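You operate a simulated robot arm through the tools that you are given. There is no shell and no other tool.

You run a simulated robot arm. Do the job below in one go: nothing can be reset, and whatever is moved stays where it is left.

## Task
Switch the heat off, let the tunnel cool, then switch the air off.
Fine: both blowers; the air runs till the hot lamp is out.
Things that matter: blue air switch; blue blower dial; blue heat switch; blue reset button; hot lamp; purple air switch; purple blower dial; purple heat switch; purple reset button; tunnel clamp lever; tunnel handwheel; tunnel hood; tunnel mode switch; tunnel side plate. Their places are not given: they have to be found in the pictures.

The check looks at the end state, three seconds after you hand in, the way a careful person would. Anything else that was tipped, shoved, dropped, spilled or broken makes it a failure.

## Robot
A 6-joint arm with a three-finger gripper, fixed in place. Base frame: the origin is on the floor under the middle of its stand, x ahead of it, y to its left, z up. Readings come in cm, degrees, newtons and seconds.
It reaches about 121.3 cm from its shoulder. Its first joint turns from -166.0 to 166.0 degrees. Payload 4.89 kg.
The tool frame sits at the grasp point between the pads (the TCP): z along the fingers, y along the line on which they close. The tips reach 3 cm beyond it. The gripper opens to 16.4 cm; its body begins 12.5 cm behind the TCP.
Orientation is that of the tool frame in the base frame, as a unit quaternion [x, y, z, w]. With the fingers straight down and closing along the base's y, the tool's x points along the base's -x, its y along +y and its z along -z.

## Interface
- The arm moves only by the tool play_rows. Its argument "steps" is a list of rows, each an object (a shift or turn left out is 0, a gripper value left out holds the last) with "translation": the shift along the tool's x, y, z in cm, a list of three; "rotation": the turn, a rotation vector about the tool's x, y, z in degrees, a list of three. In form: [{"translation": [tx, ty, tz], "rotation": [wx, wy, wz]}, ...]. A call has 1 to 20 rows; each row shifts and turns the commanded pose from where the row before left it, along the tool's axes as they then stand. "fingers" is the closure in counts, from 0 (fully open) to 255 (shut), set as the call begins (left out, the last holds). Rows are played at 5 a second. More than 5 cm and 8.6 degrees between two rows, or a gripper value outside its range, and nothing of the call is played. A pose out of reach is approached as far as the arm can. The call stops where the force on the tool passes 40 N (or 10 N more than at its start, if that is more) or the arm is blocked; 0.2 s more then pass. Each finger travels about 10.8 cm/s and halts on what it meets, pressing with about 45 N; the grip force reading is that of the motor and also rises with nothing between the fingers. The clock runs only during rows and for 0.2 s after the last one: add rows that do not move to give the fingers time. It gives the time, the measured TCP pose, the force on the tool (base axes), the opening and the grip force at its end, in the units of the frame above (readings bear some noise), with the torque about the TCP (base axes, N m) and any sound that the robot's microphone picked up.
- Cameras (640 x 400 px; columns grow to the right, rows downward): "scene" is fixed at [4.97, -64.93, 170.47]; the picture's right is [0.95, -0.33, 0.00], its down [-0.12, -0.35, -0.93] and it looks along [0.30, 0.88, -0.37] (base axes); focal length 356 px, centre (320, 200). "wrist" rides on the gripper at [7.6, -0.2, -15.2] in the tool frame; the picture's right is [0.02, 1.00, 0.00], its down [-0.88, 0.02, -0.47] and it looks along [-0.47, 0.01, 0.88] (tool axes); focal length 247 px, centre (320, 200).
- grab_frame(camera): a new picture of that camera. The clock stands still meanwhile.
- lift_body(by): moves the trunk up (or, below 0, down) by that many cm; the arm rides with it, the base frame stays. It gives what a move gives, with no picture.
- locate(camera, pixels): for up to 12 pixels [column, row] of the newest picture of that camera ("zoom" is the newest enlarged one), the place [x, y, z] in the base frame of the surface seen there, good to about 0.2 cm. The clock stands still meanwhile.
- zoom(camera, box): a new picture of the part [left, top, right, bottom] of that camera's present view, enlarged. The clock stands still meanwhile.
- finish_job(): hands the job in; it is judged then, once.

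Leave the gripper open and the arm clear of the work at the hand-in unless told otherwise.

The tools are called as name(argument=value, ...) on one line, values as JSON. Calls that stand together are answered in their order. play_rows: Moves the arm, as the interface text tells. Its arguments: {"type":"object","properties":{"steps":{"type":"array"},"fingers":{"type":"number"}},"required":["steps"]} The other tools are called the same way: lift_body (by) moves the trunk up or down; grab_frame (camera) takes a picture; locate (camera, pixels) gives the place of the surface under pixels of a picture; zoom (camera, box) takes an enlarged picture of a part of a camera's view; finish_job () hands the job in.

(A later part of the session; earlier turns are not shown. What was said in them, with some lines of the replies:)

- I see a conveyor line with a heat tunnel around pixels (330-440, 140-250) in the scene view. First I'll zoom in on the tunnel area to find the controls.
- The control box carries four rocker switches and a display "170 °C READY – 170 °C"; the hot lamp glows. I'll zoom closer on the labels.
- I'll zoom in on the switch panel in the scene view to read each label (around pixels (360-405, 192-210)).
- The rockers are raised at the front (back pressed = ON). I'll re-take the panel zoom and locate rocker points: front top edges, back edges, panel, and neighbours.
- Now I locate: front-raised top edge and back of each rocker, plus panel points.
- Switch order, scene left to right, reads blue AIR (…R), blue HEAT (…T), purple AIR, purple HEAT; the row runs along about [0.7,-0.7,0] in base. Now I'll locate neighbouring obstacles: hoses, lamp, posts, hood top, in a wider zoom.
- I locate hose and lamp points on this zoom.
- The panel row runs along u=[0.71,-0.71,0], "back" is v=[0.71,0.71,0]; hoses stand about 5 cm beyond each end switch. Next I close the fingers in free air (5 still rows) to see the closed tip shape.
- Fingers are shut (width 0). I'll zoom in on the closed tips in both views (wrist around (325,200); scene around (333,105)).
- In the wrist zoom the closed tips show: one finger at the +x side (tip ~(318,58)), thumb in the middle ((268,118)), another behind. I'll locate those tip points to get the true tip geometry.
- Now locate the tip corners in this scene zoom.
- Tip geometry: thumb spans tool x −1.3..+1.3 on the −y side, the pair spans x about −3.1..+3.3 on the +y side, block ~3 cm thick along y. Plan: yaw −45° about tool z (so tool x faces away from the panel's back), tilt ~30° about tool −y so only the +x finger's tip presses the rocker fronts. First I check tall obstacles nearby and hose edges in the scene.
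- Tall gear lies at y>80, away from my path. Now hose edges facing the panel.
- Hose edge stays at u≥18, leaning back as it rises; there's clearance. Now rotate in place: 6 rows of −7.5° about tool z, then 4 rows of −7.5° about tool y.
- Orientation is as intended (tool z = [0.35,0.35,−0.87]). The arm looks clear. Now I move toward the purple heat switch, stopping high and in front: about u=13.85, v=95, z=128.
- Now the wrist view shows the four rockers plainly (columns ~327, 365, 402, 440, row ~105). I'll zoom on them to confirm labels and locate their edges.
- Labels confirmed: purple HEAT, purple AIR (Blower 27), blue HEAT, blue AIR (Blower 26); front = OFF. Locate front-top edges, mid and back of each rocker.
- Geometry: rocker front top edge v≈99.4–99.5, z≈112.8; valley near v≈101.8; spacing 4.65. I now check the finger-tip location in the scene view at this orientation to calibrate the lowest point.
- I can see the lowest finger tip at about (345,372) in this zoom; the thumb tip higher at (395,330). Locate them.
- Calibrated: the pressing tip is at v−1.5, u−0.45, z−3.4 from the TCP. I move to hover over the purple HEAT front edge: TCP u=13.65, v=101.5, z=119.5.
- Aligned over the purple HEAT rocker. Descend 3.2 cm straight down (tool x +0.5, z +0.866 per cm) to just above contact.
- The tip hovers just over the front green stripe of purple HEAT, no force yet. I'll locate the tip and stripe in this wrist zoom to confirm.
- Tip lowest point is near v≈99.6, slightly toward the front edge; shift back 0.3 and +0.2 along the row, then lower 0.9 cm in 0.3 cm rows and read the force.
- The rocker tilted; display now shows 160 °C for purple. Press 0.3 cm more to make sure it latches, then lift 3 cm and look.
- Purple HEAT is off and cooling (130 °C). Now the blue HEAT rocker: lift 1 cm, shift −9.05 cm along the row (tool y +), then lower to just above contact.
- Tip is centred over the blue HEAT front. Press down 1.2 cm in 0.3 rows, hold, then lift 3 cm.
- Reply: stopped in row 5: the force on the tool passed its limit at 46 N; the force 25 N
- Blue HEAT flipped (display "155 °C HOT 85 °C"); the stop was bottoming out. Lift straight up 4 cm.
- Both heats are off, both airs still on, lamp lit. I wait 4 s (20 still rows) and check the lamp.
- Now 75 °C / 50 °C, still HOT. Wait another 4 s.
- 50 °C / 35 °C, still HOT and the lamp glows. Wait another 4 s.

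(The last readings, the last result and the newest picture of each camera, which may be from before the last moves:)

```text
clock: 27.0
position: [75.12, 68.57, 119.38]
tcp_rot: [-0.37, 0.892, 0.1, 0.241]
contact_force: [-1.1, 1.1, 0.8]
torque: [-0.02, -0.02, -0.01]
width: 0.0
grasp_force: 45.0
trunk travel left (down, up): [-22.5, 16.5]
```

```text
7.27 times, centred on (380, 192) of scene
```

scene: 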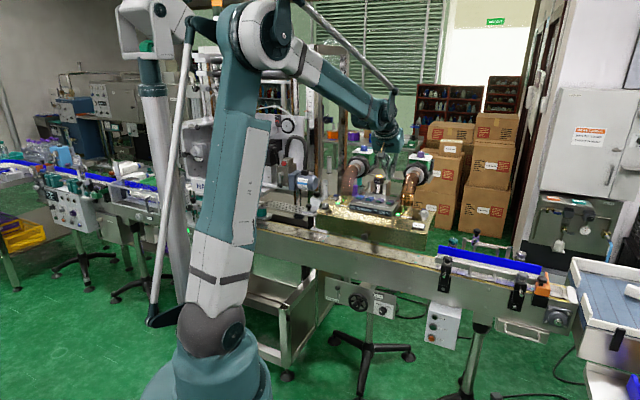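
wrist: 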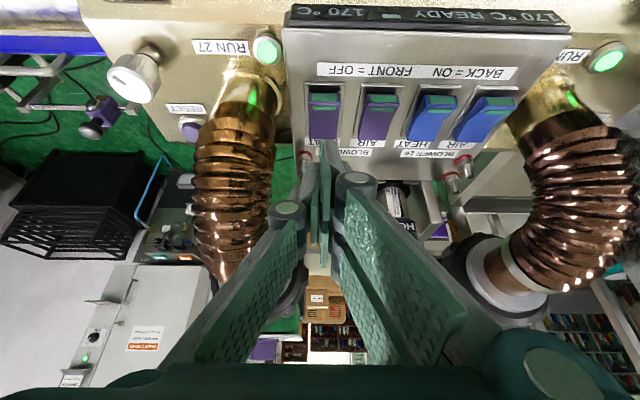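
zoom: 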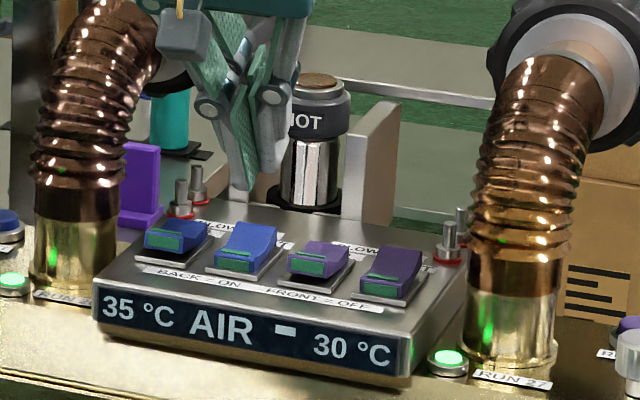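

Lamp is out (dark cap) and the display reads "35 °C AIR – 30 °C". Now blue AIR: shift −4.65 cm along the row (tool y +4.65), 0.2 cm forward, then lower 3 cm to just above contact.

play_rows(steps=[{"translation": [0.17, 2.33, -0.1]}, {"translation": [0, 2.33, 0]}, {"translation": [0, 0, 0]}, {"translation": [0.5, 0, 0.866]}, {"translation": [0.5, 0, 0.866]}, {"translation": [0.5, 0, 0.866]}, {"translation": [0, 0, 0]}])

zoom(camera="scene", box=[335, 165, 405, 220])

zoom(camera="wrist", box=[220, 40, 420, 180])

zoom(camera="scene", box=[370, 168, 390, 182])

```text
clock: 28.6
position: [71.67, 71.89, 116.29]
tcp_rot: [-0.369, 0.892, 0.099, 0.241]
contact_force: [0.8, 0.5, 0.3]
torque: [-0.01, 0.01, -0.01]
width: 0.02
grasp_force: 44.0
trunk travel left (down, up): [-22.5, 16.5]
```

```text
7.27 times, centred on (370, 192) of scene
```

zoom: 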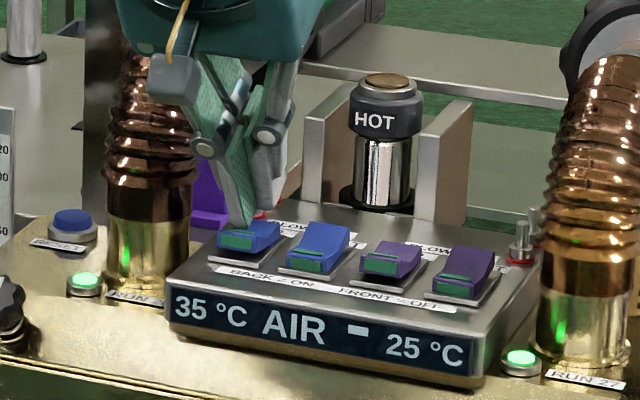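

```text
2.86 times, centred on (320, 110) of wrist
```

zoom: 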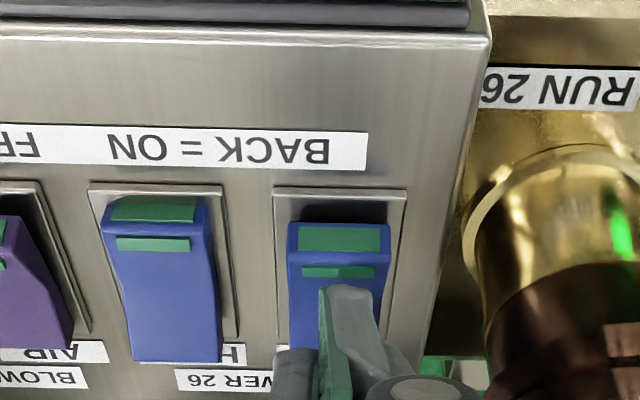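

```text
16.00 times, centred on (380, 175) of scene
```

zoom: 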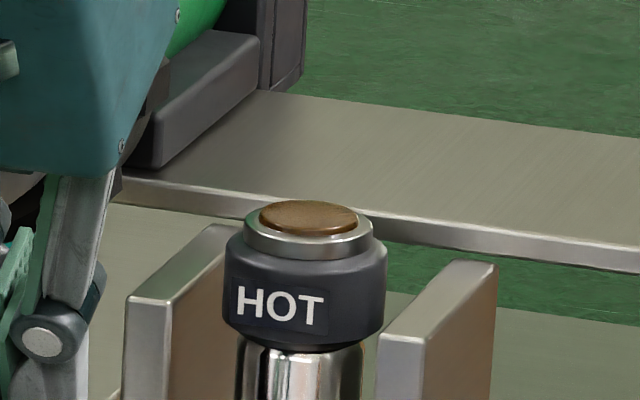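

The lamp is dark. Tip is over the blue AIR front. Press 0.95 cm, hold, then lift 3 cm.

play_rows(steps=[{"translation": [0.15, 0, 0.26]}, {"translation": [0.15, 0, 0.26]}, {"translation": [0.1, 0, 0.173]}, {"translation": [0.075, 0, 0.13]}, {"translation": [0, 0, 0]}, {"translation": [-0.75, 0, -1.3]}, {"translation": [-0.75, 0, -1.3]}, {"translation": [0, 0, 0]}])

zoom(camera="scene", box=[335, 165, 405, 220])

zoom(camera="wrist", box=[200, 0, 520, 200])

```text
clock: 30.4
position: [71.82, 71.6, 118.36]
tcp_rot: [-0.369, 0.892, 0.1, 0.24]
contact_force: [0.3, -0.7, 0.5]
torque: [0.04, -0.03, 0.02]
width: 0.0
grasp_force: 45.0
trunk travel left (down, up): [-22.5, 16.5]
```

```text
7.27 times, centred on (370, 192) of scene
```

zoom: 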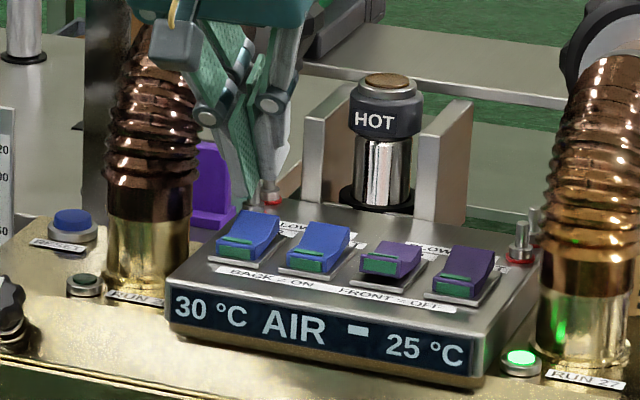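

```text
2.00 times, centred on (360, 100) of wrist
```

zoom: 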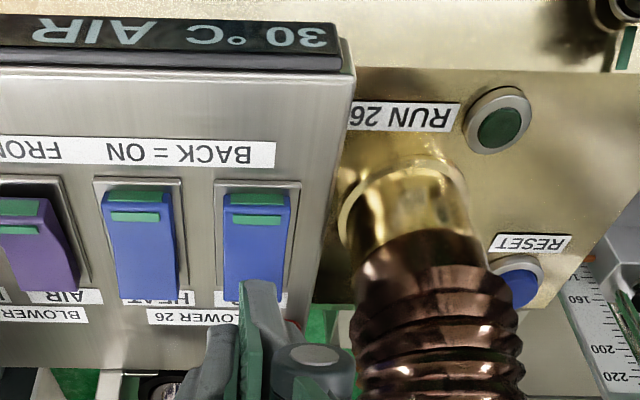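

Blue AIR is off (RUN 26 lamp dark). Now purple AIR: lift 1 cm, shift +9.24 cm along the row (tool y −), lower 3 cm to just above contact.

play_rows(steps=[{"translation": [-0.5, 0, -0.866]}, {"translation": [0, -3.08, 0]}, {"translation": [0, -3.08, 0]}, {"translation": [0, -3.08, 0]}, {"translation": [0, 0, 0]}, {"translation": [0.5, 0, 0.866]}, {"translation": [0.5, 0, 0.866]}, {"translation": [0.5, 0, 0.866]}, {"translation": [0, 0, 0]}])

zoom(camera="scene", box=[345, 165, 415, 220])

zoom(camera="wrist", box=[220, 40, 420, 180])

```text
clock: 32.4
position: [78.2, 65.47, 116.38]
tcp_rot: [-0.37, 0.892, 0.1, 0.241]
contact_force: [-0.1, 0.7, -0.2]
torque: [-0.03, 0.02, -0.01]
width: 0.0
grasp_force: 44.8
trunk travel left (down, up): [-22.5, 16.5]
```

```text
7.27 times, centred on (380, 192) of scene
```

zoom: 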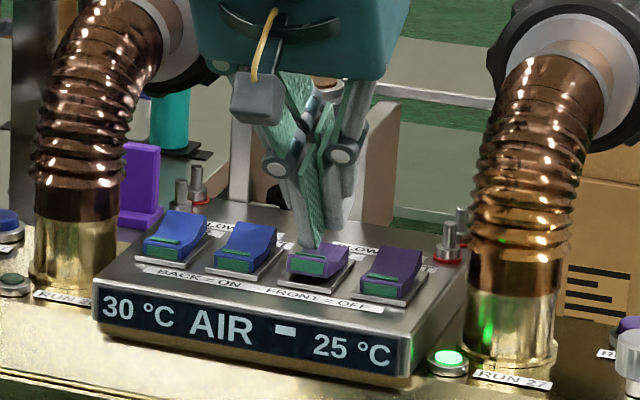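

```text
2.86 times, centred on (320, 110) of wrist
```

zoom: 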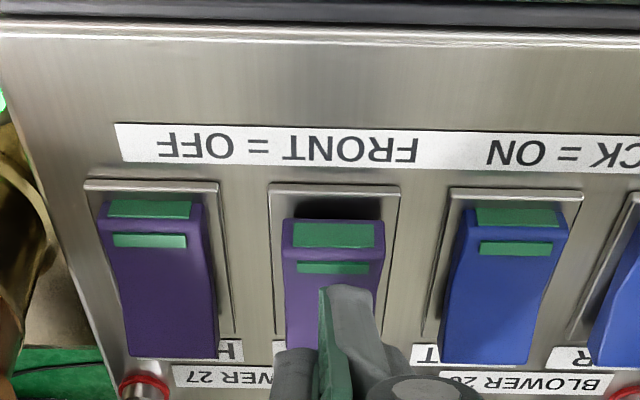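

Tip is over the purple AIR front; lamp remains out. Press 1.0 cm, hold, lift 3 cm.

play_rows(steps=[{"translation": [0.15, 0, 0.26]}, {"translation": [0.15, 0, 0.26]}, {"translation": [0.1, 0, 0.173]}, {"translation": [0.1, 0, 0.173]}, {"translation": [0, 0, 0]}, {"translation": [-0.75, 0, -1.3]}, {"translation": [-0.75, 0, -1.3]}, {"translation": [0, 0, 0]}])

zoom(camera="scene", box=[345, 165, 415, 220])

zoom(camera="wrist", box=[160, 0, 480, 200])

```text
clock: 34.2
position: [78.24, 65.32, 118.28]
tcp_rot: [-0.37, 0.892, 0.1, 0.24]
contact_force: [-0.7, 0.0, -0.8]
torque: [0.02, -0.04, -0.04]
width: 0.0
grasp_force: 44.9
trunk travel left (down, up): [-22.5, 16.5]
```

```text
7.27 times, centred on (380, 192) of scene
```

zoom: 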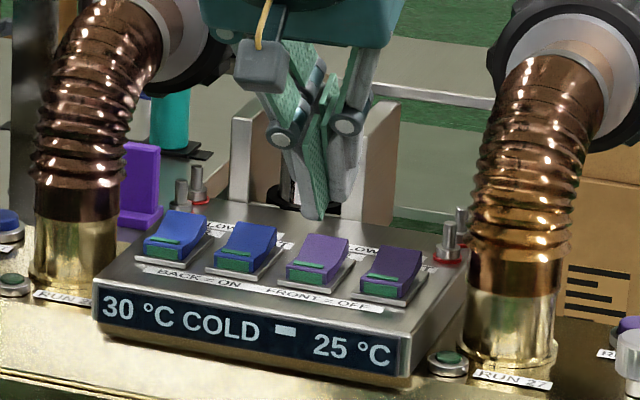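

```text
2.00 times, centred on (320, 100) of wrist
```

zoom: 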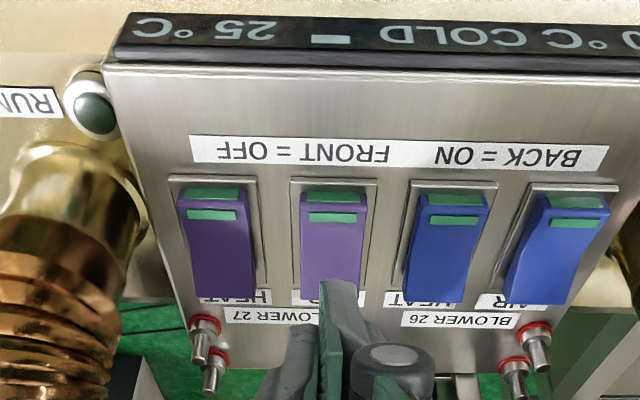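

All four rockers are OFF, both RUN lamps dark, display "COLD". Retreat: up 7.5 cm, then back toward the robot.

play_rows(steps=[{"translation": [-1.25, 0, -2.165]}, {"translation": [-1.25, 0, -2.165]}, {"translation": [-1.25, 0, -2.165]}, {"translation": [2.68, 0, -2.36]}, {"translation": [2.68, 0, -2.36]}, {"translation": [2.68, 0, -2.36]}, {"translation": [2.68, 0, -2.36]}, {"translation": [2.68, 0, -2.36]}, {"translation": [2.68, 0, -2.36]}, {"translation": [2.68, 0, -2.36]}, {"translation": [2.68, 0, -2.36]}, {"translation": [0, 0, 0]}])

grab_frame(camera="scene")

```text
clock: 36.8
position: [58.33, 45.42, 131.59]
tcp_rot: [-0.37, 0.892, 0.1, 0.24]
contact_force: [-1.7, -1.5, 1.0]
torque: [0.1, -0.09, -0.04]
width: 0.01
grasp_force: 45.0
trunk travel left (down, up): [-22.5, 16.5]
```

```text
taken
```

scene: 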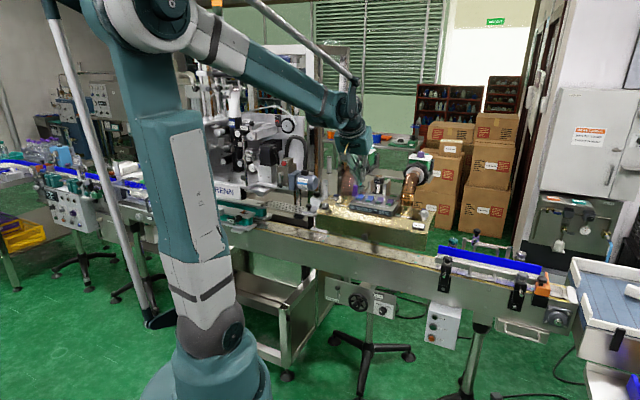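

The arm is clear in free air. Now open the gripper with still rows, and check the final state.

play_rows(steps=[{"translation": [0, 0, 0]}, {"translation": [0, 0, 0]}, {"translation": [0, 0, 0]}, {"translation": [0, 0, 0]}, {"translation": [0, 0, 0]}, {"translation": [0, 0, 0]}, {"translation": [0, 0, 0]}], fingers=0)

zoom(camera="scene", box=[325, 140, 445, 230])

grab_frame(camera="wrist")

```text
clock: 38.4
position: [58.54, 45.5, 131.42]
tcp_rot: [-0.369, 0.892, 0.1, 0.241]
contact_force: [-1.0, 0.4, -0.8]
torque: [0.01, 0.0, 0.02]
width: 16.4
grasp_force: 0.1
trunk travel left (down, up): [-22.5, 16.5]
```

```text
4.44 times, centred on (385, 185) of scene
```

zoom: 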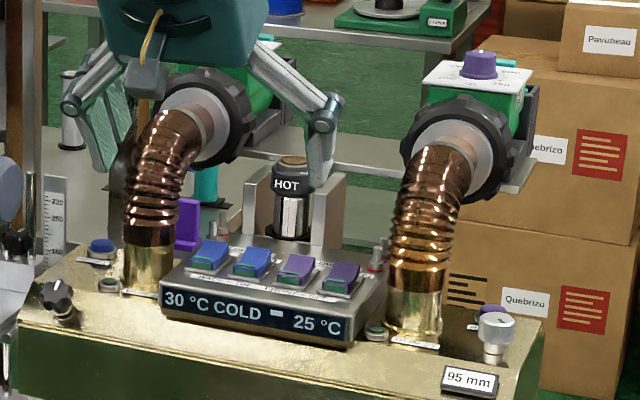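

```text
taken
```

wrist: 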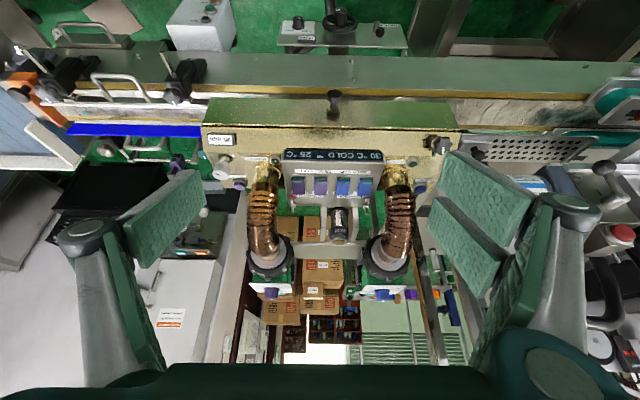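

All four rockers are OFF, the display reads "30 °C COLD – 25 °C", and the hot lamp and both RUN lamps are dark. The hoses, dials and reset buttons look unmoved. The gripper is open (16.4 cm) and the arm is clear, so I'm handing in.

finish_job()

```text
The job is handed in.
```

The tunnel is shut down: both heats went off first, and both airs went off only once the hot lamp was out. I've handed the job in.

- **Heat:** I switched purple off, then blue. Blue HEAT reached the end of its travel at 46 N, which tripped the arm's 40 N force stop. It had already switched, and I lifted straight off.
- **Cooling:** I waited about 13 seconds with the air running. The lamp was out with the blowers at 35 °C (blue) and 30 °C (purple).
- **Air:** I switched blue off, then purple. Both RUN lamps are dark and the display reads COLD, at 30 °C and 25 °C.

In the last pictures nothing else on the tunnel looked moved. The gripper is open and the arm is clear of the work.
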